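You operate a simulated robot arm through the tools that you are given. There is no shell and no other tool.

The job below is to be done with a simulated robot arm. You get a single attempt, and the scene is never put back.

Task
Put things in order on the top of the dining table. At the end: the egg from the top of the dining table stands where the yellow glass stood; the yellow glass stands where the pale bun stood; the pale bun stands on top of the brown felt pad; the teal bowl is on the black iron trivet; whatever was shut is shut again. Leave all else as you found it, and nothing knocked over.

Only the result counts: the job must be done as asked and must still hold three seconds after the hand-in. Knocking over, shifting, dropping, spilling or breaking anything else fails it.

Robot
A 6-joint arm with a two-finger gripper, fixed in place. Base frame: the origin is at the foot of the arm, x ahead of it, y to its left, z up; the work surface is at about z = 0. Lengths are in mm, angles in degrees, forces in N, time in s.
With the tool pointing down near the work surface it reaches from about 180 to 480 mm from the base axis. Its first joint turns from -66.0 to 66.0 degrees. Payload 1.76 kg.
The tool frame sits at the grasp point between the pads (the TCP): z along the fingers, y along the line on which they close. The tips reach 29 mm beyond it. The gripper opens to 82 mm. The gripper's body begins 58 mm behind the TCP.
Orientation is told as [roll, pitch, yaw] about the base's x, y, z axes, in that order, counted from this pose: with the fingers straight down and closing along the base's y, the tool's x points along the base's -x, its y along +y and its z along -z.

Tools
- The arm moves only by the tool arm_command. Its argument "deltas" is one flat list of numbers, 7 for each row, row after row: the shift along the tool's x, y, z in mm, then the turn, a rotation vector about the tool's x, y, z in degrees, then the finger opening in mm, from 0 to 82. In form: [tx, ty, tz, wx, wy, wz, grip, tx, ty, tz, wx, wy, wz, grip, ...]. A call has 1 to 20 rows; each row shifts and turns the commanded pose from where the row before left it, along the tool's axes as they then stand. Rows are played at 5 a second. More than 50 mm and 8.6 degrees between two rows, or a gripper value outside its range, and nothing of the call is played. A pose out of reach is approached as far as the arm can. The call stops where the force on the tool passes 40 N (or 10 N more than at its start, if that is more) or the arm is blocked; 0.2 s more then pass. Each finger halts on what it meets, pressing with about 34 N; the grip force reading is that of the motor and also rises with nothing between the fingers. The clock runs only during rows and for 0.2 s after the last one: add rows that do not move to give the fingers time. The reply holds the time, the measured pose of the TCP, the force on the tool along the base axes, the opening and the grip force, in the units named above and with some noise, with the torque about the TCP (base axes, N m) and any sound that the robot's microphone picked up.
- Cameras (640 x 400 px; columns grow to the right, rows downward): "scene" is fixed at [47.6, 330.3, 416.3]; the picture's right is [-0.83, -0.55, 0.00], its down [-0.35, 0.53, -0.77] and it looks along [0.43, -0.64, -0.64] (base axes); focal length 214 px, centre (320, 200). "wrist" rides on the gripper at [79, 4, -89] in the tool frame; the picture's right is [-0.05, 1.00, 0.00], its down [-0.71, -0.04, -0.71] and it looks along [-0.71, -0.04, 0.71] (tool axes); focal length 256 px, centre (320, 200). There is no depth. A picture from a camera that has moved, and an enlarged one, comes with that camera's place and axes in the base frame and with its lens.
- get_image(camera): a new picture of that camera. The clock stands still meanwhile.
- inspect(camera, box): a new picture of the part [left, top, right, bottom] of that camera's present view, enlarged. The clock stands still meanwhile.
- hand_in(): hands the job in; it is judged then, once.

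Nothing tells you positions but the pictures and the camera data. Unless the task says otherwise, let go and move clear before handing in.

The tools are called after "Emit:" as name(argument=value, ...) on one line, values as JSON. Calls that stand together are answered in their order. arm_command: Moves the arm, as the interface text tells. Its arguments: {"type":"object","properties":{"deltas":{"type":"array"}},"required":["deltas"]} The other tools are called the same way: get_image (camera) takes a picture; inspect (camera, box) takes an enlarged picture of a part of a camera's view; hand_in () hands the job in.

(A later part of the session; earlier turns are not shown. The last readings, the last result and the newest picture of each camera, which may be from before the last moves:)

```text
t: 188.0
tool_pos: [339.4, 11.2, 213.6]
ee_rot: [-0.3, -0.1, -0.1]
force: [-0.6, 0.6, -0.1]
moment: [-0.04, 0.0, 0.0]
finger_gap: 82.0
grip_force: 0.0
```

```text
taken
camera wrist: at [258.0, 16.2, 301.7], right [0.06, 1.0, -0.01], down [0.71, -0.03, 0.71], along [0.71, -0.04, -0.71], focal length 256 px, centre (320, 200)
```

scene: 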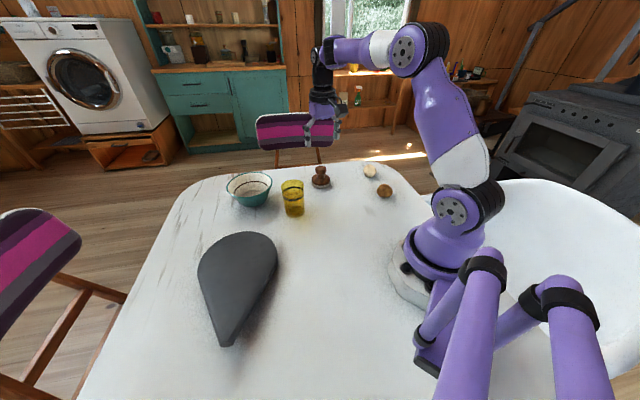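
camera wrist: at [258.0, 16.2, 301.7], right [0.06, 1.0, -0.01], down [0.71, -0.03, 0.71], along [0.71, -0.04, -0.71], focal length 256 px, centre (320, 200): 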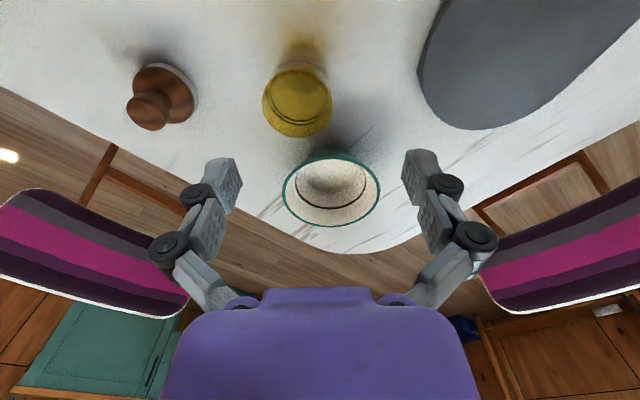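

Emit:
inspect(camera="wrist", box=[270, 140, 400, 240])

Emit:
inspect(camera="wrist", box=[250, 40, 350, 145])

```text
4.00 times, centred on (335, 190) of wrist
camera zoom: at [258.0, 16.2, 301.7], right [0.06, 1.0, -0.01], down [0.71, -0.03, 0.71], along [0.71, -0.04, -0.71], focal length 1024 px, centre (260, 240)
```

zoom: 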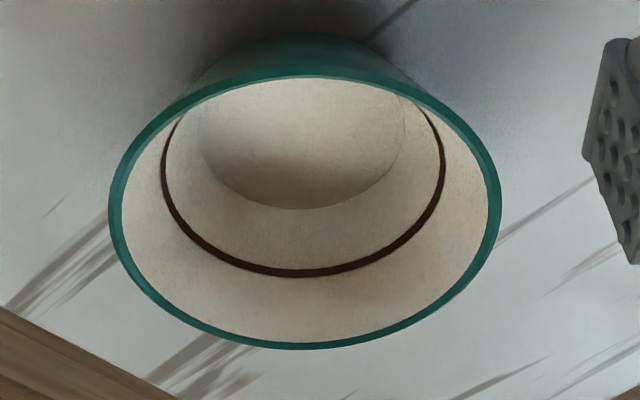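

```text
3.81 times, centred on (300, 92) of wrist
camera zoom: at [258.0, 16.2, 301.7], right [0.06, 1.0, -0.01], down [0.71, -0.03, 0.71], along [0.71, -0.04, -0.71], focal length 975 px, centre (396, 610)
```

zoom: 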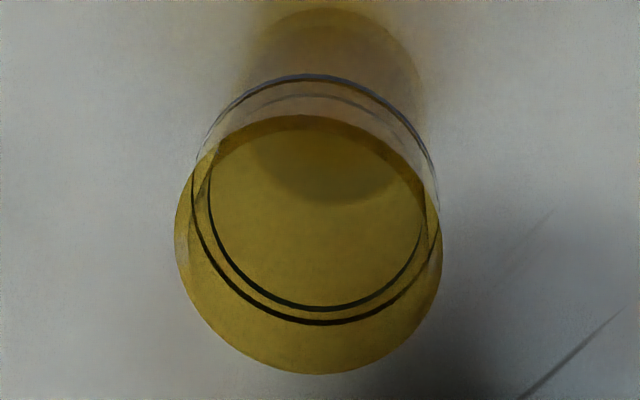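

The bowl's centre is at about (492,17) with a rim 64 mm in radius and 60 mm high; its wall leans about 28°. I'll turn the tool to yaw −105 and tilt it to match the wall, to take the rim at the side away from the glass.

Emit:
arm_command(deltas=[0, 0, 0, 0, 0, 8.1, 60, 0, 0, 0, 0, 0, 8.1, 60, 0, 0, 0, 0, 0, 8.1, 60, 0, 0, 0, 0, 0, 8.1, 60, 0, 0, 0, 0, 0, 8.1, 60, 0, 0, 0, 0, 0, 8.1, 60, 0, 0, 0, 0, 0, 8.1, 60, 0, 0, 0, 0, 0, 8.1, 60, 0, 0, 0, 0, 0, 8.1, 60, 0, 0, 0, 0, 0, 8.1, 60, 0, 0, 0, 0, 0, 8.1, 60, 0, 0, 0, 0, 0, 8.1, 60, 0, 0, 0, 0, 0, 7.8, 60, 0, 0, 0, 0, 0, 0, 60])

```text
t: 191.0
tool_pos: [337.7, 11.9, 214.0]
ee_rot: [0.0, -0.4, -105.2]
force: [-0.5, -0.7, 0.7]
moment: [0.0, -0.01, 0.03]
finger_gap: 60.0
grip_force: 0.1
```

Emit:
arm_command(deltas=[22.5, 31.2, 12, 0, 0, 0, 40, 22.5, 31.2, 12, 0, 0, 0, 40, 0, 0, 0, -7, 0, 0, 40, 0, 0, 0, -7, 0, 0, 40, 0, 0, 0, -7, 0, 0, 40, 0, 0, 0, -7, 0, 0, 40, 0, 0, 0, 0, 0, 0, 40])

Emit:
get_image(camera="wrist")

Emit:
get_image(camera="scene")

```text
t: 192.6
tool_pos: [412.1, 38.5, 189.6]
ee_rot: [28.2, -0.3, -105.1]
force: [-0.1, -0.2, 1.1]
moment: [0.0, 0.0, -0.01]
finger_gap: 40.0
grip_force: 0.0
```

```text
taken
camera wrist: at [393.9, 126.1, 269.7], right [0.84, -0.28, 0.47], down [-0.54, -0.58, 0.61], along [0.1, -0.76, -0.64], focal length 256 px, centre (320, 200)
```

wrist: 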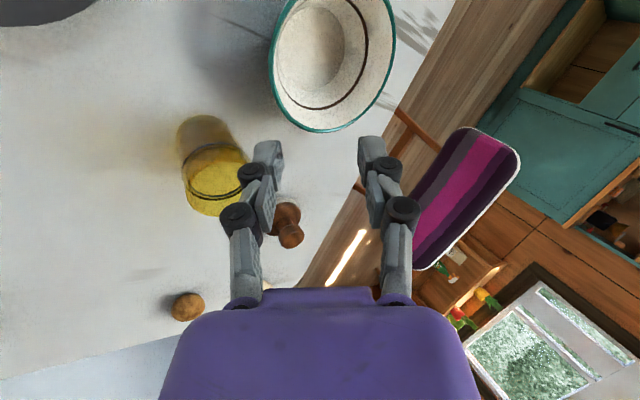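

```text
taken
```

scene: 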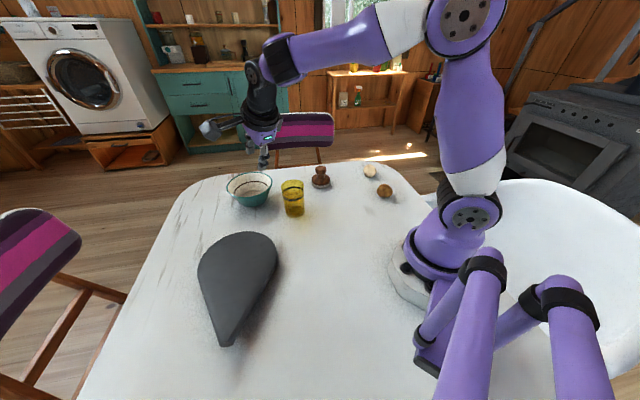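

Emit:
arm_command(deltas=[0, -18.8, 35.3, 0, 0, 0, 40, 0, -18.8, 35.3, 0, 0, 0, 40, 0, 0, 0, 0, 0, 0, 40])

Emit:
get_image(camera="wrist")

Emit:
inspect(camera="scene", box=[200, 110, 340, 220])

```text
t: 193.4
tool_pos: [411.2, 37.8, 108.0]
ee_rot: [28.1, -0.2, -105.1]
force: [0.0, 0.2, 0.7]
moment: [0.01, 0.02, 0.0]
finger_gap: 40.0
grip_force: 0.0
```

```text
taken
camera wrist: at [393.4, 125.6, 188.8], right [0.84, -0.28, 0.47], down [-0.54, -0.58, 0.61], along [0.1, -0.76, -0.64], focal length 256 px, centre (320, 200)
```

wrist: 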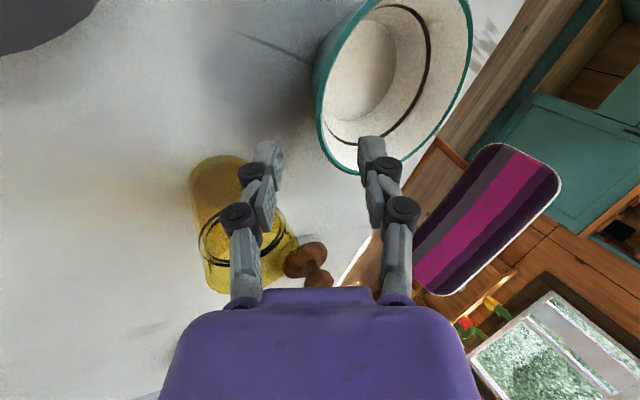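

```text
3.64 times, centred on (270, 165) of scene
camera zoom: at [47.6, 330.3, 416.3], right [-0.83, -0.55, 0.0], down [-0.35, 0.53, -0.77], along [0.43, -0.64, -0.64], focal length 780 px, centre (502, 327)
```

zoom: 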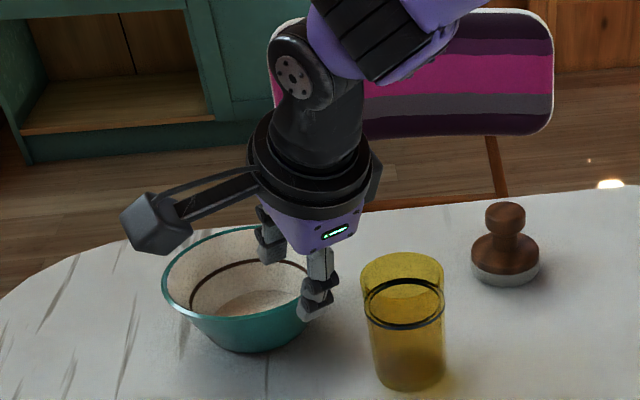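

The bowl's near wall lines up well between the fingers. I'll slide down along the wall in steps.

Emit:
arm_command(deltas=[0, 0, 20, 0, 0, 0, 38, 0, 0, 20, 0, 0, 0, 38, 0, 0, 0, 0, 0, 0, 38])

Emit:
get_image(camera="wrist")

Emit:
inspect(camera="scene", box=[200, 130, 340, 220])

```text
t: 194.2
tool_pos: [430.5, 33.3, 72.5]
ee_rot: [28.1, -0.3, -105.0]
force: [1.1, -0.6, 0.4]
moment: [-0.01, 0.01, -0.01]
finger_gap: 37.9
grip_force: 0.1
```

```text
taken
camera wrist: at [412.1, 120.6, 153.6], right [0.84, -0.28, 0.47], down [-0.54, -0.58, 0.61], along [0.1, -0.76, -0.64], focal length 256 px, centre (320, 200)
```

wrist: 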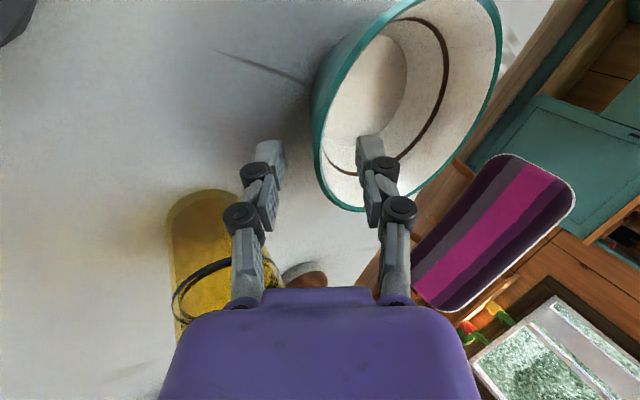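

```text
4.44 times, centred on (270, 175) of scene
camera zoom: at [47.6, 330.3, 416.3], right [-0.83, -0.55, 0.0], down [-0.35, 0.53, -0.77], along [0.43, -0.64, -0.64], focal length 953 px, centre (542, 311)
```

zoom: 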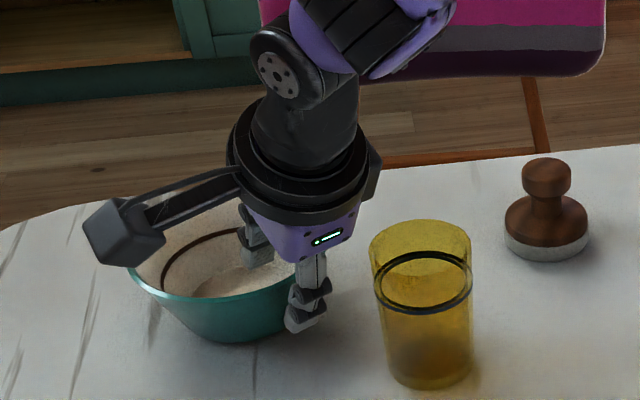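

Emit:
arm_command(deltas=[0, 0, 12, 0, 0, 0, 38, 0, 0, 10, 0, 0, 0, 38, 0, 0, 8, 0, 0, 0, 38, 0, 0, 0, 0, 0, 0, 38])

Emit:
get_image(camera="wrist")

Emit:
inspect(camera="scene", box=[200, 130, 340, 220])

```text
t: 195.2
tool_pos: [442.7, 29.9, 47.0]
ee_rot: [28.1, -0.3, -105.1]
force: [0.4, -0.2, -0.5]
moment: [0.0, -0.02, 0.02]
finger_gap: 37.9
grip_force: 0.0
```

```text
taken
camera wrist: at [425.3, 116.9, 127.5], right [0.84, -0.28, 0.47], down [-0.54, -0.58, 0.61], along [0.1, -0.76, -0.64], focal length 256 px, centre (320, 200)
```

wrist: 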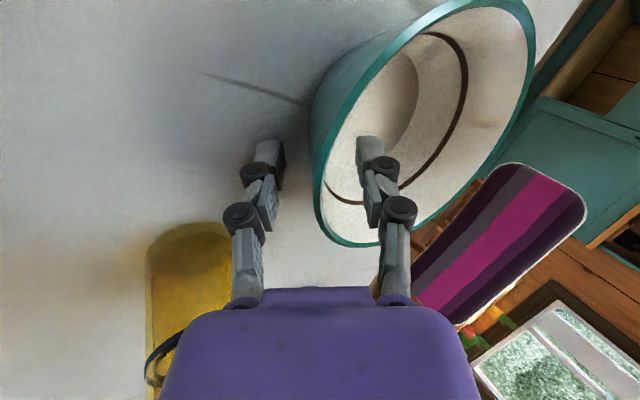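

```text
4.44 times, centred on (270, 175) of scene
camera zoom: at [47.6, 330.3, 416.3], right [-0.83, -0.55, 0.0], down [-0.35, 0.53, -0.77], along [0.43, -0.64, -0.64], focal length 953 px, centre (542, 311)
```

zoom: 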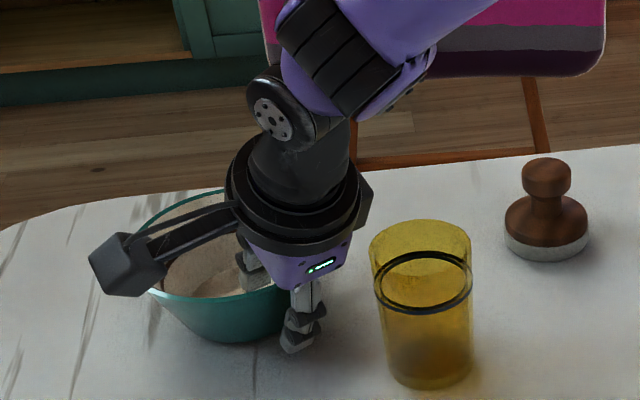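

Emit:
arm_command(deltas=[0, 0, 0, 0, 0, 0, 28, 0, 0, 0, 0, 0, 0, 20, 0, 0, 0, 0, 0, 0, 14, 0, 0, 0, 0, 0, 0, 10, 0, 0, 0, 0, 0, 0, 10])

Emit:
arm_command(deltas=[0, 0, 0, 0, 0, 0, 7, 0, 0, 0, 0, 0, 0, 4, 0, 0, 0, 0, 0, 0, 1, 0, 0, 0, 0, 0, 0, 0, 0, 0, 0, 0, 0, 0, 0])

Emit:
get_image(camera="wrist")

```text
t: 196.4
tool_pos: [442.1, 30.0, 47.3]
ee_rot: [28.0, -0.3, -105.1]
force: [0.6, 0.1, -0.1]
moment: [0.0, -0.01, 0.02]
finger_gap: 10.1
grip_force: 0.0
```

```text
t: 197.6
tool_pos: [442.1, 31.9, 47.0]
ee_rot: [28.0, -0.4, -105.2]
force: [0.4, 1.0, -2.3]
moment: [0.04, 0.12, 0.01]
finger_gap: 6.1
grip_force: 33.3
```

```text
taken
camera wrist: at [425.2, 117.0, 127.4], right [0.84, -0.28, 0.47], down [-0.54, -0.58, 0.61], along [0.1, -0.76, -0.64], focal length 256 px, centre (320, 200)
```

wrist: 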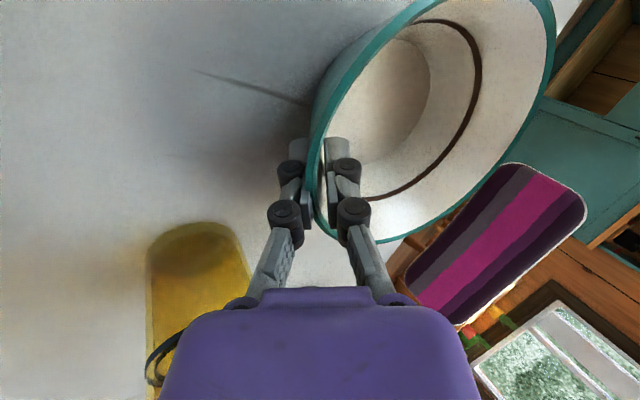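

The rim is gripped (6 mm). I'll lift gently and look.

Emit:
arm_command(deltas=[0, 1.4, -2.65, 0, 0, 0, 0, 0, 2.35, -4.4, 0, 0, 0, 0, 0, 3.3, -6.2, 0, 0, 0, 0, 0, 4.7, -8.8, 0, 0, 0, 0, 0, 0, 0, 0, 0, 0, 0])

Emit:
inspect(camera="scene", box=[200, 130, 340, 220])

Emit:
get_image(camera="wrist")

```text
t: 198.8
tool_pos: [443.1, 30.4, 71.9]
ee_rot: [28.0, -0.3, -105.1]
force: [-0.7, 0.1, -3.0]
moment: [0.04, 0.16, 0.02]
finger_gap: 6.1
grip_force: 33.1
```

```text
4.44 times, centred on (270, 175) of scene
camera zoom: at [47.6, 330.3, 416.3], right [-0.83, -0.55, 0.0], down [-0.35, 0.53, -0.77], along [0.43, -0.64, -0.64], focal length 953 px, centre (542, 311)
```

zoom: 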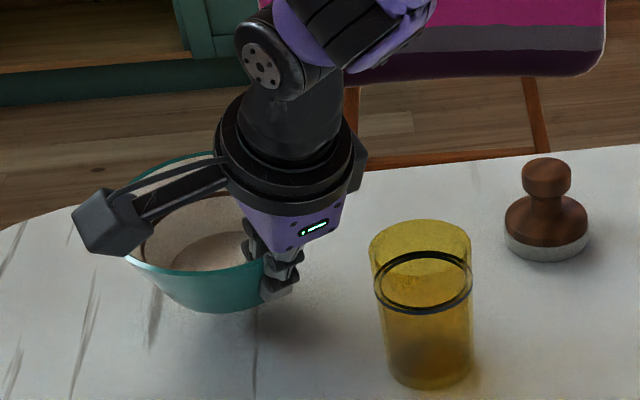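

```text
taken
camera wrist: at [425.3, 117.2, 152.6], right [0.84, -0.28, 0.47], down [-0.54, -0.58, 0.61], along [0.1, -0.76, -0.64], focal length 256 px, centre (320, 200)
```

wrist: 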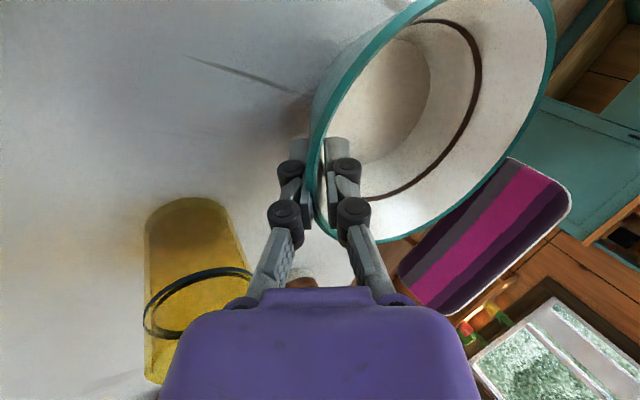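

Emit:
arm_command(deltas=[0, 7, -13.2, 0, 0, 0, 0, 0, 7, -13.2, 0, 0, 0, 0, 0, 7, -13.2, 0, 0, 0, 0, 0, 7, -13.2, 0, 0, 0, 0, 0, 7, -13.2, 0, 0, 0, 0, 0, 0, 0, 0, 0, 0, 0])

Emit:
inspect(camera="scene", box=[200, 110, 340, 220])

```text
t: 200.2
tool_pos: [442.3, 30.5, 148.0]
ee_rot: [28.1, -0.4, -105.0]
force: [0.3, 0.5, -1.9]
moment: [0.02, 0.12, -0.01]
finger_gap: 6.1
grip_force: 33.4
```

```text
3.64 times, centred on (270, 165) of scene
camera zoom: at [47.6, 330.3, 416.3], right [-0.83, -0.55, 0.0], down [-0.35, 0.53, -0.77], along [0.43, -0.64, -0.64], focal length 780 px, centre (502, 327)
```

zoom: 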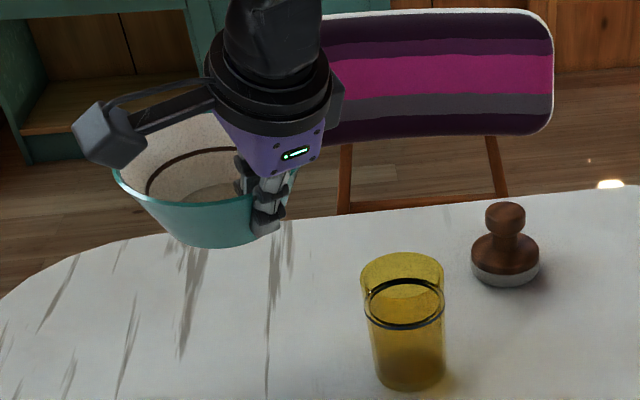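

No pad under the bowl either. I'll set the bowl back where it stood for now, and examine the dark piece once more for a shut lid.

Emit:
arm_command(deltas=[0, -7, 13.2, 0, 0, 0, 0, 0, -7, 13.2, 0, 0, 0, 0, 0, -7, 13.2, 0, 0, 0, 0, 0, -7, 13.2, 0, 0, 0, 0, 0, -7, 13.2, 0, 0, 0, 0, 0, -4.7, 8.8, 0, 0, 0, 0, 0, -3.3, 6.2, 0, 0, 0, 0, 0, 0, 0, 0, 0, 0, 0])

Emit:
arm_command(deltas=[0, -1.4, 2.65, 0, 0, 0, 0, 0, -0.9, 1.8, 0, 0, 0, 0, 0, 0, 0, 0, 0, 0, 0])

```text
t: 202.0
tool_pos: [443.1, 29.3, 53.8]
ee_rot: [28.0, -0.2, -105.0]
force: [0.0, -0.3, -2.6]
moment: [0.01, 0.14, -0.01]
finger_gap: 5.9
grip_force: 33.8
```

```text
t: 202.8
tool_pos: [443.2, 30.7, 51.0]
ee_rot: [28.1, -0.4, -105.1]
force: [-1.2, 0.6, -1.6]
moment: [0.01, 0.12, 0.03]
finger_gap: 6.0
grip_force: 32.8
```

Emit:
arm_command(deltas=[0, -0.9, 1.8, 0, 0, 0, 0, 0, -0.5, 0.9, 0, 0, 0, 0, 0, 0, 0, 0, 0, 0, 0])

Emit:
arm_command(deltas=[0, -0.5, 0.9, 0, 0, 0, 0, 0, 0, 0, 0, 0, 0, 0])

```text
t: 203.6
tool_pos: [443.7, 29.9, 46.1]
ee_rot: [28.1, -0.3, -105.1]
force: [0.2, 0.1, -1.8]
moment: [0.0, 0.12, -0.01]
finger_gap: 6.2
grip_force: 33.6
```

```text
t: 204.2
tool_pos: [443.1, 29.6, 46.4]
ee_rot: [28.1, -0.2, -105.1]
force: [-2.2, 0.8, 2.7]
moment: [0.06, 0.06, -0.02]
finger_gap: 6.1
grip_force: 33.5
```

Emit:
arm_command(deltas=[0, 0, 0, 0, 0, 0, 10, 0, 0, 0, 0, 0, 0, 20, 0, 0, 0, 0, 0, 0, 36, 0, 0, 0, 0, 0, 0, 36, 0, 0, -20, 0, 0, 0, 36, 0, 0, -25, 0, 0, 0, 36, 0, 0, -25, 0, 0, 0, 36, 0, 18.8, -35.3, 0, 0, 0, 36, 0, 9.4, -17.6, 0, 0, 0, 36, 0, 0, 0, 0, 0, 0, 36])

Emit:
get_image(camera="scene")

```text
t: 206.4
tool_pos: [411.2, 39.4, 169.5]
ee_rot: [28.1, -0.3, -105.1]
force: [0.2, -0.2, -0.5]
moment: [-0.01, -0.02, 0.03]
finger_gap: 35.9
grip_force: 0.0
```

```text
taken
```

scene: 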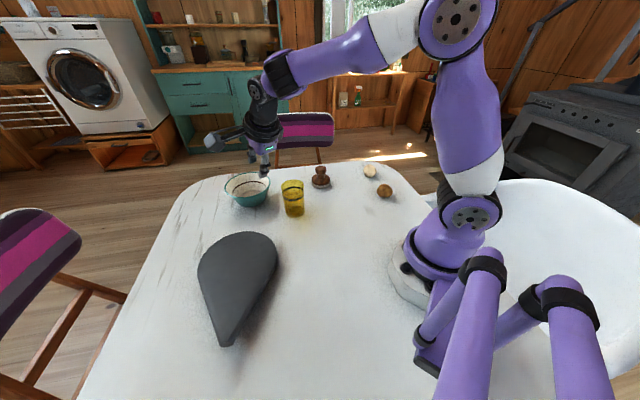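

The bowl is back in place. Next I'll level the tool and look closely at the end of the handle for a seam.

Emit:
arm_command(deltas=[0, 0, 0, 7, 0, 0, 60, 0, 0, 0, 7, 0, 0, 60, 0, 0, 0, 7, 0, 0, 60, 0, 0, 0, 7, 0, 0, 60, 0, 0, 0, 0, 0, -8.5, 60, 0, 0, 0, 0, 0, -8.5, 60, 0, 0, 0, 0, 0, -8.5, 60, 0, 0, 0, 0, 0, -8.5, 60, 0, 0, 0, 0, 0, -8.5, 60, 0, 0, 0, 0, 0, -8.5, 60, 0, 0, 0, 0, 0, -8.5, 60, 0, 0, 0, 0, 0, 0, 60])

Emit:
arm_command(deltas=[44.9, 8, 0, 0, 0, 0, 82, 44.9, 8, 0, 0, 0, 0, 82, 44.9, 8, 0, 0, 0, 0, 82, 44.9, 8, 0, 0, 0, 0, 82, 44.9, 8, 0, 0, 0, 0, 82, 44.9, 8, 0, 0, 0, 0, 82, 44.9, 8, 0, 0, 0, 0, 82, 44.9, 8, 0, 0, 0, 0, 82, 0, 0, 35, 0, 0, 0, 82, 0, 0, 35, 0, 0, 0, 82, 0, 0, 0, 0, 0, 0, 82])

Emit:
get_image(camera="wrist")

```text
t: 209.0
tool_pos: [409.8, 39.3, 167.4]
ee_rot: [-0.3, -0.2, -45.5]
force: [0.4, -0.5, 0.4]
moment: [-0.01, -0.01, 0.03]
finger_gap: 60.1
grip_force: 0.1
```

```text
t: 211.4
tool_pos: [207.2, 339.6, 97.9]
ee_rot: [-0.4, -0.2, -45.6]
force: [-0.4, -0.2, 0.2]
moment: [-0.02, -0.01, -0.01]
finger_gap: 81.9
grip_force: 0.0
```

```text
taken
camera wrist: at [153.4, 400.2, 185.5], right [0.75, 0.66, 0.0], down [0.47, -0.53, 0.71], along [0.47, -0.54, -0.7], focal length 256 px, centre (320, 200)
```

wrist: 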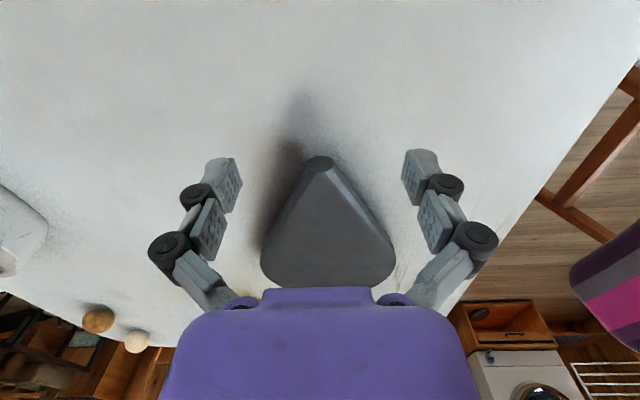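

Emit:
arm_command(deltas=[0, 0, 25, 0, 0, 0, 82, 0, 0, 20, 0, 0, 0, 82, 0, 0, 0, 0, 0, 0, 82])

Emit:
inspect(camera="wrist", box=[220, 60, 420, 200])

Emit:
inspect(camera="wrist", box=[280, 90, 360, 150])

```text
t: 212.2
tool_pos: [207.0, 340.6, 52.1]
ee_rot: [-0.3, -0.2, -45.6]
force: [-0.3, 0.4, -0.1]
moment: [0.04, -0.01, 0.03]
finger_gap: 81.7
grip_force: 0.0
```

```text
2.86 times, centred on (320, 130) of wrist
camera zoom: at [153.1, 400.4, 140.3], right [0.75, 0.66, 0.0], down [0.47, -0.53, 0.71], along [0.47, -0.53, -0.7], focal length 731 px, centre (320, 400)
```

zoom: 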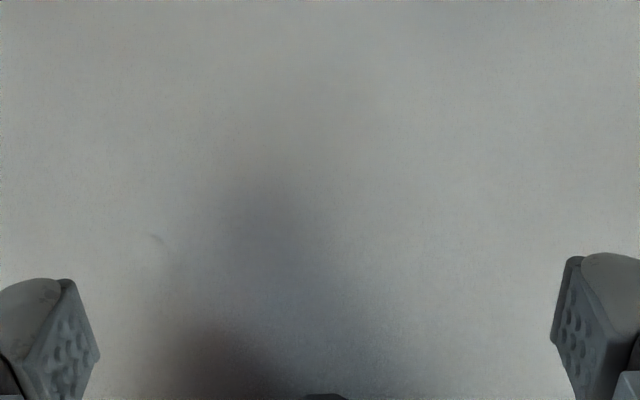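

```text
6.67 times, centred on (320, 120) of wrist
camera zoom: at [153.1, 400.4, 140.3], right [0.75, 0.66, 0.0], down [0.47, -0.53, 0.71], along [0.47, -0.53, -0.7], focal length 1707 px, centre (320, 733)
```

zoom: 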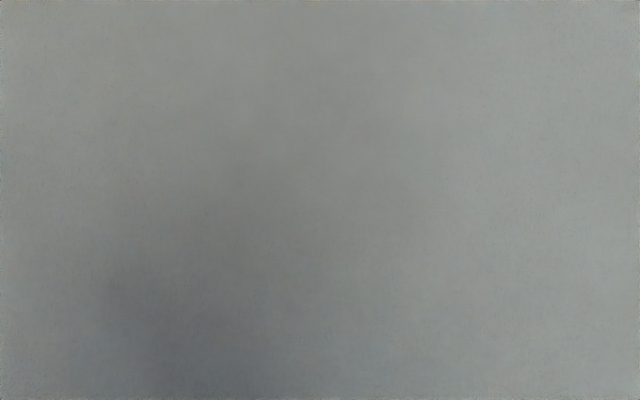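

Emit:
inspect(camera="wrist", box=[240, 170, 400, 290])

```text
3.33 times, centred on (320, 230) of wrist
camera zoom: at [153.1, 400.4, 140.3], right [0.75, 0.66, 0.0], down [0.47, -0.53, 0.71], along [0.47, -0.53, -0.7], focal length 853 px, centre (320, 100)
```

zoom: 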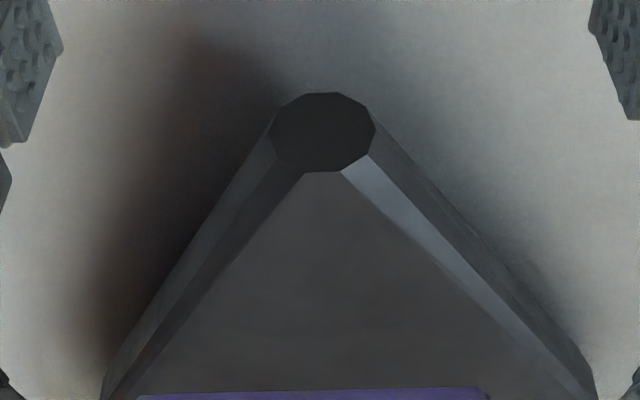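

The handle end is one round rod, so there is no hinged lid. But something flat could still lie on the plate inside the drawn shape, so I'll lift the piece by its rod and tip it sideways low over the table to let anything loose slide off.

Emit:
arm_command(deltas=[0, 0, -25, 0, 0, 0, 82, 0, 0, -25, 0, 0, 0, 82, -31.5, -1, 0, 0, 0, 0, 82, -31.5, -1, 0, 0, 0, 0, 82, 0, 0, 30, 0, 0, 0, 82, 0, 0, 25, 0, 0, 0, 82, 0, 0, 12, 0, 0, 0, 82, 0, 0, 0, 0, 0, 0, 82])

Emit:
inspect(camera="wrist", box=[140, 60, 500, 285])

```text
t: 214.0
tool_pos: [248.0, 293.9, 33.6]
ee_rot: [-0.3, -0.2, -45.7]
force: [0.5, 0.7, 0.4]
moment: [0.0, -0.01, 0.05]
finger_gap: 82.3
grip_force: 0.0
```

```text
1.78 times, centred on (320, 172) of wrist
camera zoom: at [195.4, 353.1, 123.7], right [0.75, 0.66, 0.0], down [0.47, -0.53, 0.71], along [0.47, -0.54, -0.7], focal length 455 px, centre (320, 249)
```

zoom: 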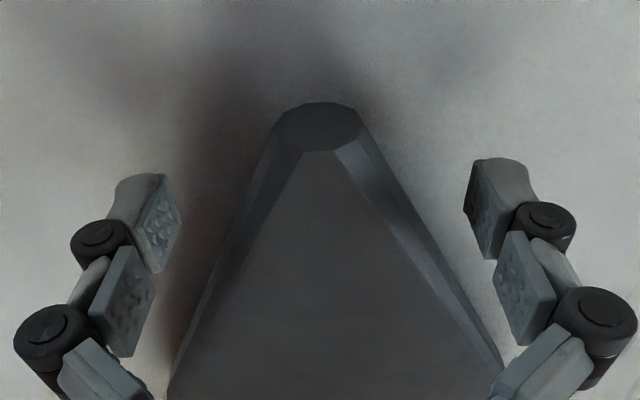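

Emit:
arm_command(deltas=[0, 0, 0, 0, 0, 0, 50, 0, 0, 0, 0, 0, 0, 30, 0, 0, 0, 0, 0, 0, 20, 0, 0, 0, 0, 0, 0, 14, 0, 0, 0, 0, 0, 0, 8, 0, 0, 0, 0, 0, 0, 4, 0, 0, 0, 0, 0, 0, 4])

Emit:
arm_command(deltas=[0, 0, -5, 0, 0, 0, 2, 0, 0, -10, 0, 0, 0, 2, 0, 0, -15, 0, 0, 0, 2, 0, 0, -15, 0, 0, 0, 2, 0, 0, -15, 0, 0, 0, 2, 0, 0, -15, 0, 0, 0, 2, 0, 0, 0, 0, 0, 0, 2])

```text
t: 215.6
tool_pos: [249.3, 292.9, 34.8]
ee_rot: [-0.3, -0.2, -45.6]
force: [0.3, 0.7, -0.1]
moment: [0.1, 0.09, 0.1]
finger_gap: 17.8
grip_force: 33.8
```

```text
t: 217.2
tool_pos: [250.5, 293.2, 110.7]
ee_rot: [-0.3, -0.2, -45.6]
force: [-0.7, 0.6, -1.9]
moment: [0.3, 0.31, 0.01]
finger_gap: 18.0
grip_force: 33.7
```

Emit:
arm_command(deltas=[0, 0, 0, -6, 0, 0, 2, 0, 0, 0, -6, 0, 0, 2, 0, 0, 0, -6, 0, 0, 2, 0, 0, 0, 0, 0, 0, 2])

Emit:
get_image(camera="scene")

```text
t: 218.2
tool_pos: [248.0, 293.4, 110.5]
ee_rot: [17.8, -0.2, -45.6]
force: [0.0, 0.9, -3.3]
moment: [0.24, 0.31, 0.01]
finger_gap: 18.1
grip_force: 33.9
```

```text
taken
```

scene: 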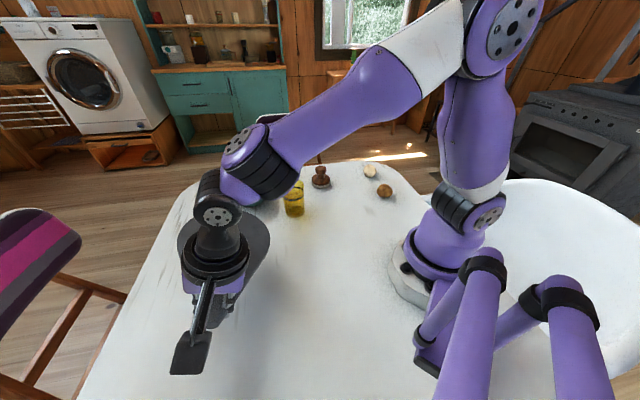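

Emit:
arm_command(deltas=[0, 0, 0, -6, 0, 0, 2, 0, 0, 0, -6, 0, 0, 2, 0, 0, 0, -6, 0, 0, 2, 0, 0, 0, 0, 0, 0, 2])

Emit:
get_image(camera="scene")

```text
t: 219.2
tool_pos: [248.4, 294.2, 108.5]
ee_rot: [35.8, -0.2, -45.6]
force: [0.0, 0.0, -3.8]
moment: [0.3, 0.31, 0.02]
finger_gap: 18.0
grip_force: 34.4
```

```text
taken
```

scene: 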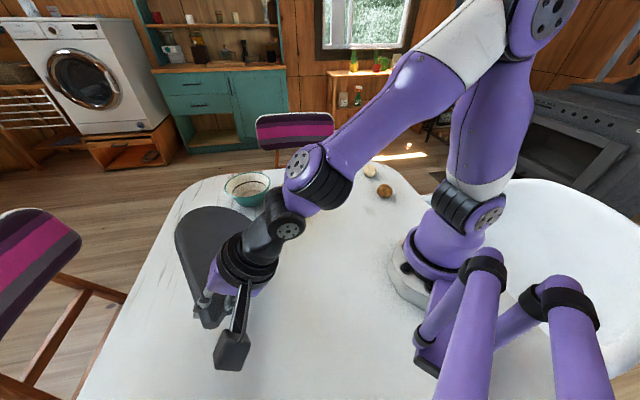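

Emit:
arm_command(deltas=[0, 0, 0, -6, 0, 0, 2, 0, 0, 0, -6, 0, 0, 2, 0, 0, 0, -5, 0, 0, 2, 0, 0, 0, 0, 0, 0, 2, 0, 0, 0, 0, 0, 0, 2])

Emit:
get_image(camera="scene")

Emit:
get_image(camera="wrist")

```text
t: 220.4
tool_pos: [248.1, 293.3, 108.7]
ee_rot: [52.8, -0.2, -45.6]
force: [0.2, -0.5, -2.6]
moment: [0.26, 0.32, -0.02]
finger_gap: 18.9
grip_force: 33.4
```

```text
taken
```

scene: 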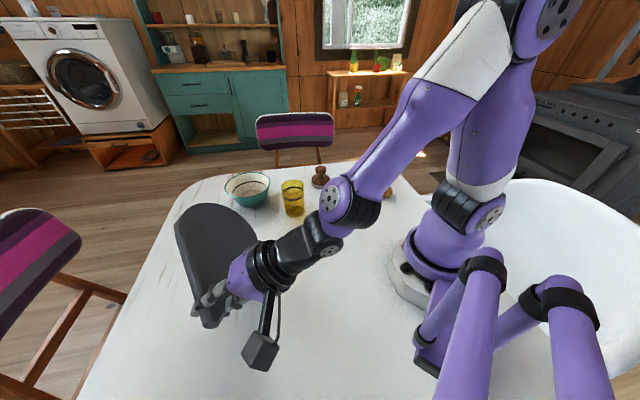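

```text
taken
camera wrist: at [142.7, 302.6, 166.4], right [0.47, 0.39, 0.8], down [0.07, -0.91, 0.4], along [0.88, -0.13, -0.46], focal length 256 px, centre (320, 200)
```

wrist: 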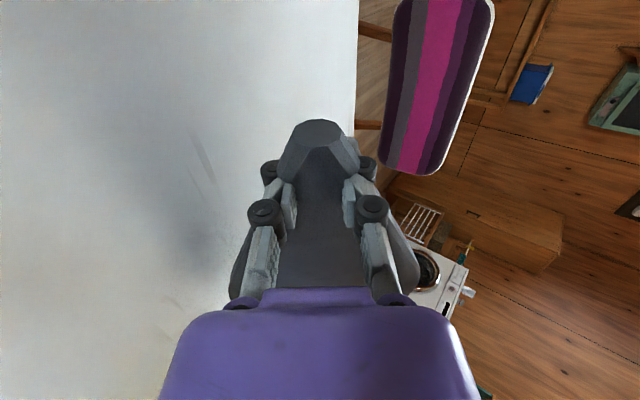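

Nothing slid off even at 53°. I'll bring it level again and set it back.

Emit:
arm_command(deltas=[0, 0, 0, 6, 0, 0, 2, 0, 0, 0, 6, 0, 0, 2, 0, 0, 0, 6, 0, 0, 2, 0, 0, 0, 6, 0, 0, 2, 0, 0, 0, 6, 0, 0, 2, 0, 0, 0, 6, 0, 0, 2, 0, 0, 0, 6, 0, 0, 2, 0, 0, 0, 6, 0, 0, 2, 0, 0, 0, 5, 0, 0, 2, 0, 0, 0, 0, 0, 0, 2])

Emit:
get_image(camera="wrist")

```text
t: 222.6
tool_pos: [248.4, 293.0, 111.0]
ee_rot: [-0.4, -0.2, -45.6]
force: [0.9, -0.4, -4.0]
moment: [0.31, 0.32, -0.04]
finger_gap: 18.1
grip_force: 34.4
```

```text
taken
camera wrist: at [194.9, 354.2, 198.6], right [0.75, 0.66, -0.01], down [0.47, -0.53, 0.71], along [0.47, -0.54, -0.7], focal length 256 px, centre (320, 200)
```

wrist: 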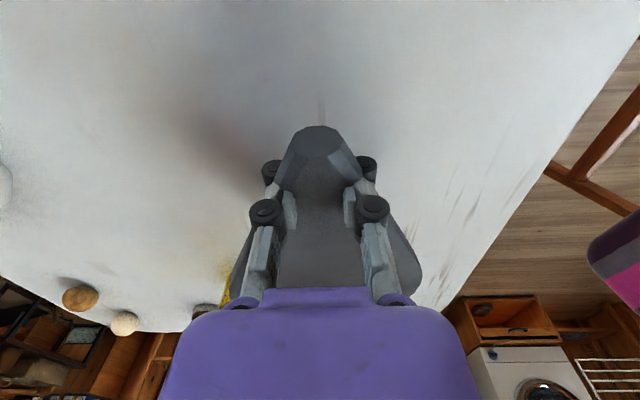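

Emit:
arm_command(deltas=[0, 0, 15, 0, 0, 0, 2, 0, 0, 15, 0, 0, 0, 2, 0, 0, 15, 0, 0, 0, 2, 0, 0, 12, 0, 0, 0, 2, 0, 0, 8, 0, 0, 0, 2, 0, 0, 5, 0, 0, 0, 2, 0, 0, 3, 0, 0, 0, 2, 0, 0, 0, 0, 0, 0, 2])

Emit:
arm_command(deltas=[0, 0, 1, 0, 0, 0, 2, 0, 0, 1, 0, 0, 0, 2, 0, 0, 0, 0, 0, 0, 2])

```text
t: 224.4
tool_pos: [249.5, 292.7, 37.5]
ee_rot: [-0.4, -0.2, -45.6]
force: [-0.9, -1.1, 0.8]
moment: [-0.18, -0.36, -0.21]
finger_gap: 18.3
grip_force: 34.0
```

```text
t: 225.2
tool_pos: [247.9, 292.7, 34.7]
ee_rot: [-0.4, -0.2, -45.5]
force: [-1.3, 0.7, 1.8]
moment: [-0.44, -0.46, -0.11]
finger_gap: 18.0
grip_force: 33.7
```

Emit:
inspect(camera="scene", box=[380, 215, 460, 275])

Emit:
inspect(camera="scene", box=[270, 150, 430, 230])

```text
6.67 times, centred on (420, 245) of scene
camera zoom: at [47.6, 330.3, 416.3], right [-0.83, -0.55, 0.0], down [-0.35, 0.53, -0.77], along [0.43, -0.64, -0.64], focal length 1430 px, centre (-347, -100)
```

zoom: 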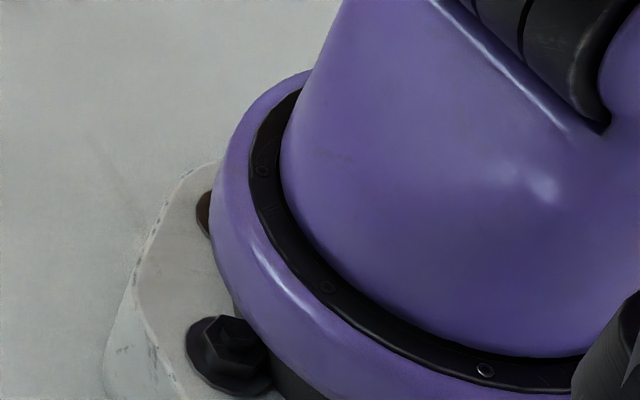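

```text
4.00 times, centred on (350, 190) of scene
camera zoom: at [47.6, 330.3, 416.3], right [-0.83, -0.55, 0.0], down [-0.35, 0.53, -0.77], along [0.43, -0.64, -0.64], focal length 858 px, centre (200, 240)
```

zoom: 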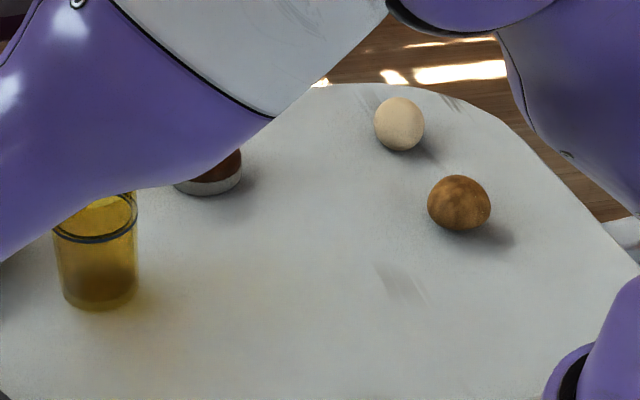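

The trivet is back down. I'll let go and touch the bare table with closed fingertips to calibrate heights, since a very thin pad might hardly show.

Emit:
arm_command(deltas=[0, 0, 0, 0, 0, 0, 22, 0, 0, 0, 0, 0, 0, 40, 0, 0, 0, 0, 0, 0, 82, 0, 0, 0, 0, 0, 0, 82, 0, 0, -40, 0, 0, 0, 82, 0, 0, -40, 0, 0, 0, 82, 0, 0, 0, 0, 0, 0, 82])

Emit:
get_image(camera="wrist")

```text
t: 226.8
tool_pos: [249.7, 293.5, 115.2]
ee_rot: [-0.2, -0.2, -45.6]
force: [0.2, 0.0, 0.1]
moment: [0.01, 0.0, 0.02]
finger_gap: 82.0
grip_force: 0.1
```

```text
taken
camera wrist: at [195.2, 354.1, 204.1], right [0.75, 0.66, 0.0], down [0.47, -0.53, 0.71], along [0.47, -0.54, -0.7], focal length 256 px, centre (320, 200)
```

wrist: 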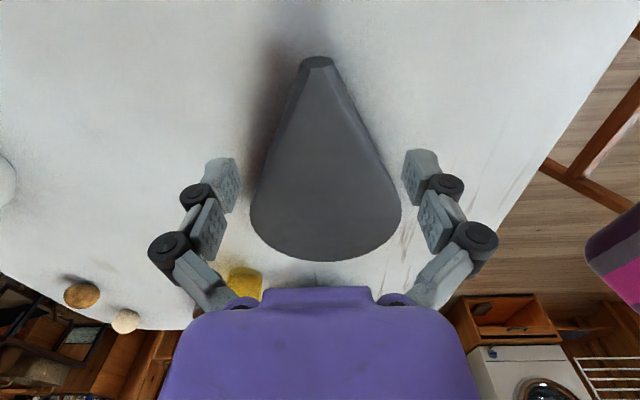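

Emit:
arm_command(deltas=[-26, -25.6, 0, 0, 0, 0, 40, -26, -25.6, 0, 0, 0, 0, 0, -26, -25.6, 0, 0, 0, 0, 0, -26, -25.6, 0, 0, 0, 0, 0, -26, -25.6, 0, 0, 0, 0, 0, 0, 0, 35, 0, 0, 0, 0, 0, 0, 35, 0, 0, 0, 0, 0, 0, 9, 0, 0, 0, 0, 0, 0, 0, 0, 0, 0, 0])

Emit:
arm_command(deltas=[0, 0, 2, 0, 0, 0, 0, 0, 0, 2, 0, 0, 0, 0, 0, 0, 0, 0, 0, 0, 0])

Emit:
arm_command(deltas=[0, 0, 1, 0, 0, 0, 0, 0, 0, 1, 0, 0, 0, 0, 0, 0, 0, 0, 0, 0, 0])

```text
t: 228.8
tool_pos: [248.0, 110.8, 36.7]
ee_rot: [-0.2, -0.1, -45.5]
force: [0.0, 0.2, 0.2]
moment: [0.0, -0.01, 0.01]
finger_gap: 0.0
grip_force: 28.6
```

```text
t: 229.6
tool_pos: [248.1, 111.5, 32.3]
ee_rot: [-0.3, -0.2, -45.6]
force: [-0.6, -0.9, -0.2]
moment: [0.0, 0.03, -0.02]
finger_gap: 0.3
grip_force: 28.6
```

```text
t: 230.4
tool_pos: [248.5, 111.1, 30.3]
ee_rot: [-0.2, -0.1, -45.6]
force: [-0.6, 0.2, 0.3]
moment: [0.0, 0.01, 0.02]
finger_gap: 0.1
grip_force: 28.8
```

Emit:
arm_command(deltas=[0, 0, 1, 0, 0, 0, 0, 0, 0, 0, 0, 0, 0, 0])

Emit:
arm_command(deltas=[0, 0, 1, 0, 0, 0, 0, 0, 0, 0, 0, 0, 0, 0])

Emit:
arm_command(deltas=[0, 0, 1, 0, 0, 0, 0, 0, 0, 0, 0, 0, 0, 0])

```text
t: 231.0
tool_pos: [247.9, 110.8, 31.1]
ee_rot: [-0.4, -0.2, -45.6]
force: [0.6, -0.4, -0.7]
moment: [-0.01, 0.01, 0.01]
finger_gap: 0.0
grip_force: 28.4
```

```text
t: 231.6
tool_pos: [248.5, 110.4, 27.9]
ee_rot: [-0.3, -0.1, -45.6]
force: [0.3, -0.7, 0.5]
moment: [0.04, -0.02, -0.04]
finger_gap: 0.0
grip_force: 29.4
```

```text
t: 232.2
tool_pos: [247.5, 111.6, 27.1]
ee_rot: [-0.3, -0.3, -45.7]
force: [0.3, 0.3, 0.2]
moment: [0.02, -0.01, -0.03]
finger_gap: 0.0
grip_force: 29.1
```

Emit:
arm_command(deltas=[0, 0, 1, 0, 0, 0, 0, 0, 0, 0, 0, 0, 0, 0])

Emit:
arm_command(deltas=[0, 0, 1, 0, 0, 0, 0, 0, 0, 0, 0, 0, 0, 0])

Emit:
arm_command(deltas=[0, 0, 1, 0, 0, 0, 0, 0, 0, 0, 0, 0, 0, 0])

```text
t: 232.8
tool_pos: [247.1, 110.7, 27.4]
ee_rot: [-0.2, -0.2, -45.6]
force: [-2.9, -2.2, 14.7]
moment: [0.01, 0.1, 0.0]
finger_gap: 0.0
grip_force: 28.5
```

```text
t: 233.2
tool_pos: [248.2, 110.7, 27.1]
ee_rot: [-0.3, -0.3, -45.6]
force: [-1.3, -1.1, 7.3]
moment: [0.02, 0.02, 0.02]
finger_gap: 0.1
grip_force: 28.3
stopped in row 1: the force on the tool passed its limit at 47 N (the readings are from after the stop); the commanded pose is now the measured one
```

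```text
t: 233.6
tool_pos: [248.8, 111.6, 28.2]
ee_rot: [-0.4, -0.2, -45.6]
force: [-2.0, -1.1, 7.5]
moment: [0.01, 0.05, 0.04]
finger_gap: 0.0
grip_force: 29.1
stopped in row 2: the force on the tool passed its limit at 45 N (the readings are from after the stop); the commanded pose is now the measured one
```

The table is met at TCP z ≈ 27, so the plate's top is truly at about z = 24.4. On the plate the closed fingers were spread by 6 mm, which is odd, so I'll feel it again at another spot, (330,210).

Emit:
arm_command(deltas=[0, 0, -25, 0, 0, 0, 0, 0, 0, -30, 0, 0, 0, 0, 4.4, 42.6, 0, 0, 0, 0, 0, 4.4, 42.6, 0, 0, 0, 0, 0, 4.4, 42.6, 0, 0, 0, 0, 0, 0, 0, 20, 0, 0, 0, 0, 0, 0, 8, 0, 0, 0, 0, 0, 0, 0, 0, 0, 0, 0])

Emit:
arm_command(deltas=[0, 0, 1, 0, 0, 0, 0, 0, 0, 1, 0, 0, 0, 0, 0, 0, 0, 0, 0, 0, 0])

```text
t: 235.4
tool_pos: [330.5, 209.7, 52.5]
ee_rot: [-0.2, -0.2, -45.6]
force: [0.3, 0.9, 0.2]
moment: [0.03, -0.01, -0.01]
finger_gap: 0.1
grip_force: 29.2
```

```text
t: 236.2
tool_pos: [329.8, 209.7, 50.8]
ee_rot: [-0.2, -0.3, -45.6]
force: [0.4, -0.5, 0.6]
moment: [0.02, -0.01, 0.0]
finger_gap: 0.1
grip_force: 29.3
```

Emit:
arm_command(deltas=[0, 0, 1, 0, 0, 0, 0, 0, 0, 0, 0, 0, 0, 0])

Emit:
arm_command(deltas=[0, 0, 1, 0, 0, 0, 0, 0, 0, 0, 0, 0, 0, 0])

Emit:
arm_command(deltas=[0, 0, 1, 0, 0, 0, 0, 0, 0, 0, 0, 0, 0, 0])

Emit:
arm_command(deltas=[0, 0, 1, 0, 0, 0, 0, 0, 0, 0, 0, 0, 0, 0])

```text
t: 236.8
tool_pos: [331.0, 209.8, 50.3]
ee_rot: [-0.3, -0.2, -45.6]
force: [-7.3, -2.8, 22.5]
moment: [-0.09, 0.19, -0.02]
finger_gap: 6.2
grip_force: 29.0
```

```text
t: 237.3
tool_pos: [330.6, 210.7, 50.3]
ee_rot: [-0.2, -0.3, -45.6]
force: [-1.3, -1.9, 8.3]
moment: [-0.01, 0.06, -0.03]
finger_gap: 5.8
grip_force: 29.1
stopped in row 2: the force on the tool passed its limit at 42 N (the readings are from after the stop); the commanded pose is now the measured one
```

```text
t: 237.9
tool_pos: [330.5, 209.6, 52.1]
ee_rot: [-0.2, -0.3, -45.7]
force: [-9.0, -5.7, 33.3]
moment: [-0.12, 0.3, -0.04]
finger_gap: 6.1
grip_force: 29.2
```

```text
t: 238.2
tool_pos: [331.4, 209.8, 52.0]
ee_rot: [-0.1, -0.2, -45.5]
force: [-3.2, -2.1, 9.6]
moment: [-0.02, 0.12, -0.02]
finger_gap: 6.1
grip_force: 29.1
stopped in row 1: the force on the tool passed its limit at 48 N (the readings are from after the stop); the commanded pose is now the measured one
```

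Emit:
arm_command(deltas=[0, 0, -2, 0, 0, 0, 0, 0, 0, 0, 0, 0, 0, 0])

Emit:
arm_command(deltas=[0, 0, -3, 0, 0, 0, 0, 0, 0, 0, 0, 0, 0, 0])

Emit:
get_image(camera="wrist")

Emit:
arm_command(deltas=[0, 0, -10, 0, 0, 0, 0, 0, 0, -10, 0, 0, 0, 0, 0, 0, 0, 0, 0, 0, 0])

Emit:
get_image(camera="wrist")

```text
t: 238.8
tool_pos: [330.5, 209.9, 52.2]
ee_rot: [-0.2, -0.1, -45.5]
force: [-0.9, 0.4, -0.2]
moment: [-0.01, 0.01, 0.0]
finger_gap: 0.0
grip_force: 28.6
```

```text
t: 239.4
tool_pos: [330.2, 209.5, 56.1]
ee_rot: [-0.2, -0.3, -45.6]
force: [-0.3, -0.3, 0.2]
moment: [-0.01, 0.01, 0.0]
finger_gap: 0.0
grip_force: 28.5
```

```text
taken
camera wrist: at [276.8, 270.7, 144.7], right [0.75, 0.66, 0.0], down [0.47, -0.53, 0.71], along [0.47, -0.53, -0.7], focal length 256 px, centre (320, 200)
```

wrist: 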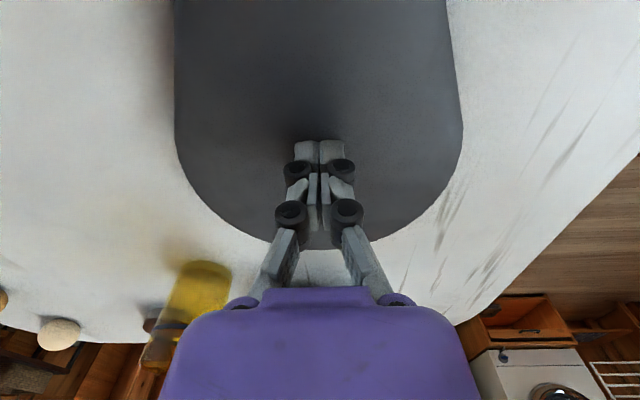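

```text
t: 240.2
tool_pos: [330.3, 211.1, 75.3]
ee_rot: [-0.1, -0.3, -45.6]
force: [-0.3, 0.6, 0.6]
moment: [0.01, -0.02, -0.01]
finger_gap: 0.4
grip_force: 28.8
```

```text
taken
camera wrist: at [277.0, 270.9, 164.6], right [0.75, 0.66, 0.0], down [0.47, -0.53, 0.71], along [0.47, -0.53, -0.7], focal length 256 px, centre (320, 200)
```

wrist: 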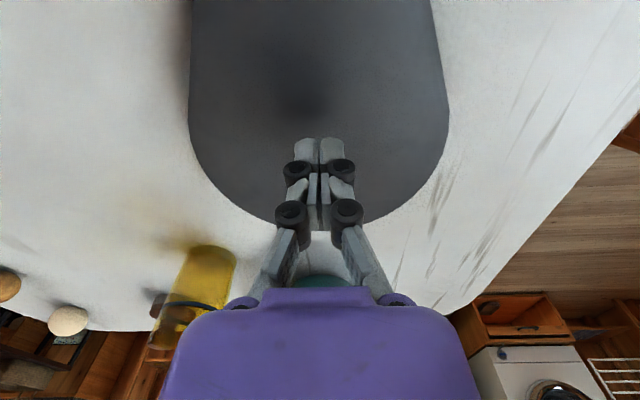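

The piece behaves like a grid-topped trivet. A thin pad might lie sunk at or below the drawn table surface, so I'll check by touching the table in the empty middle, at about (255,0), and looking at whether the fingertips seem to sink.

Emit:
arm_command(deltas=[0, 0, -30, 0, 0, 0, 0, -31, -37, 0, 0, 0, 0, 0, -31, -37, 0, 0, 0, 0, 0, -31, -37, 0, 0, 0, 0, 0, -5, -46, 0, 0, 0, 0, 0, 0, -48, 0, 0, 0, 0, 0, 0, 0, 0, 0, 0, 0, 0])

```text
t: 241.8
tool_pos: [252.9, -1.2, 106.0]
ee_rot: [-0.1, -0.2, -45.6]
force: [0.5, 0.8, -0.3]
moment: [0.02, 0.0, -0.02]
finger_gap: 0.1
grip_force: 28.1
```

Emit:
arm_command(deltas=[0, 0, 35, 0, 0, 0, 0, 0, 0, 30, 0, 0, 0, 0, 0, 0, 6, 0, 0, 0, 0, 0, 0, 0, 0, 0, 0, 0])

Emit:
get_image(camera="wrist")

Emit:
arm_command(deltas=[0, 0, 2, 0, 0, 0, 0, 0, 0, 2, 0, 0, 0, 0, 0, 0, 1, 0, 0, 0, 0, 0, 0, 0, 0, 0, 0, 0])

```text
t: 242.8
tool_pos: [252.2, -3.6, 35.7]
ee_rot: [-0.1, -0.2, -45.7]
force: [0.5, 0.1, -0.3]
moment: [-0.04, 0.0, -0.04]
finger_gap: 0.1
grip_force: 29.3
```

```text
taken
camera wrist: at [198.6, 57.4, 124.1], right [0.75, 0.66, 0.0], down [0.47, -0.53, 0.71], along [0.47, -0.53, -0.7], focal length 256 px, centre (320, 200)
```

wrist: 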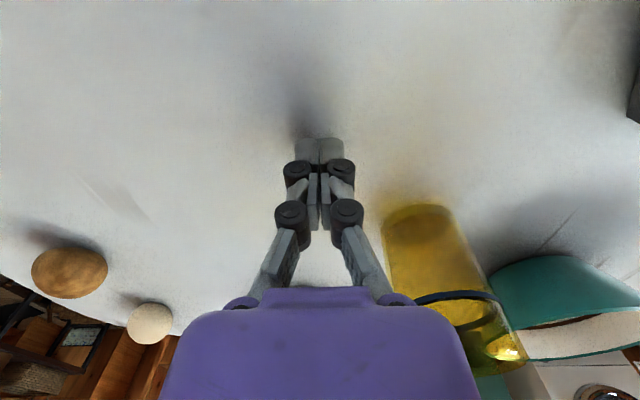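

```text
t: 243.8
tool_pos: [251.9, -3.8, 30.8]
ee_rot: [-0.1, -0.2, -45.6]
force: [0.9, -0.2, 0.1]
moment: [0.0, 0.02, 0.02]
finger_gap: 0.0
grip_force: 29.0
```

Emit:
arm_command(deltas=[0, 0, 1, 0, 0, 0, 0, 0, 0, 1, 0, 0, 0, 0, 0, 0, 0, 0, 0, 0, 0])

Emit:
arm_command(deltas=[0, 0, 1, 0, 0, 0, 0, 0, 0, 0, 0, 0, 0, 0])

Emit:
arm_command(deltas=[0, 0, 1, 0, 0, 0, 0, 0, 0, 0, 0, 0, 0, 0])

Emit:
inspect(camera="wrist", box=[280, 110, 360, 190])

```text
t: 244.6
tool_pos: [253.2, -2.8, 28.5]
ee_rot: [-0.2, -0.2, -45.6]
force: [0.8, 0.6, -0.3]
moment: [-0.02, 0.0, 0.01]
finger_gap: 0.1
grip_force: 29.1
```

```text
t: 245.2
tool_pos: [251.7, -2.4, 27.8]
ee_rot: [-0.2, -0.3, -45.5]
force: [-0.6, 0.5, 0.4]
moment: [0.02, -0.01, -0.02]
finger_gap: 0.0
grip_force: 28.4
```

```text
t: 245.8
tool_pos: [253.1, -2.8, 26.1]
ee_rot: [-0.2, -0.2, -45.6]
force: [-7.7, 3.6, 29.6]
moment: [0.13, 0.28, 0.03]
finger_gap: 0.1
grip_force: 28.9
```

```text
5.00 times, centred on (320, 150) of wrist
camera zoom: at [198.7, 57.1, 115.9], right [0.75, 0.66, 0.0], down [0.47, -0.53, 0.71], along [0.47, -0.53, -0.7], focal length 1280 px, centre (320, 450)
```

zoom: 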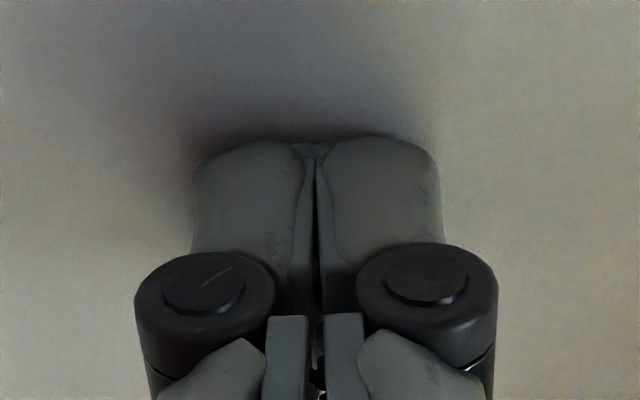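

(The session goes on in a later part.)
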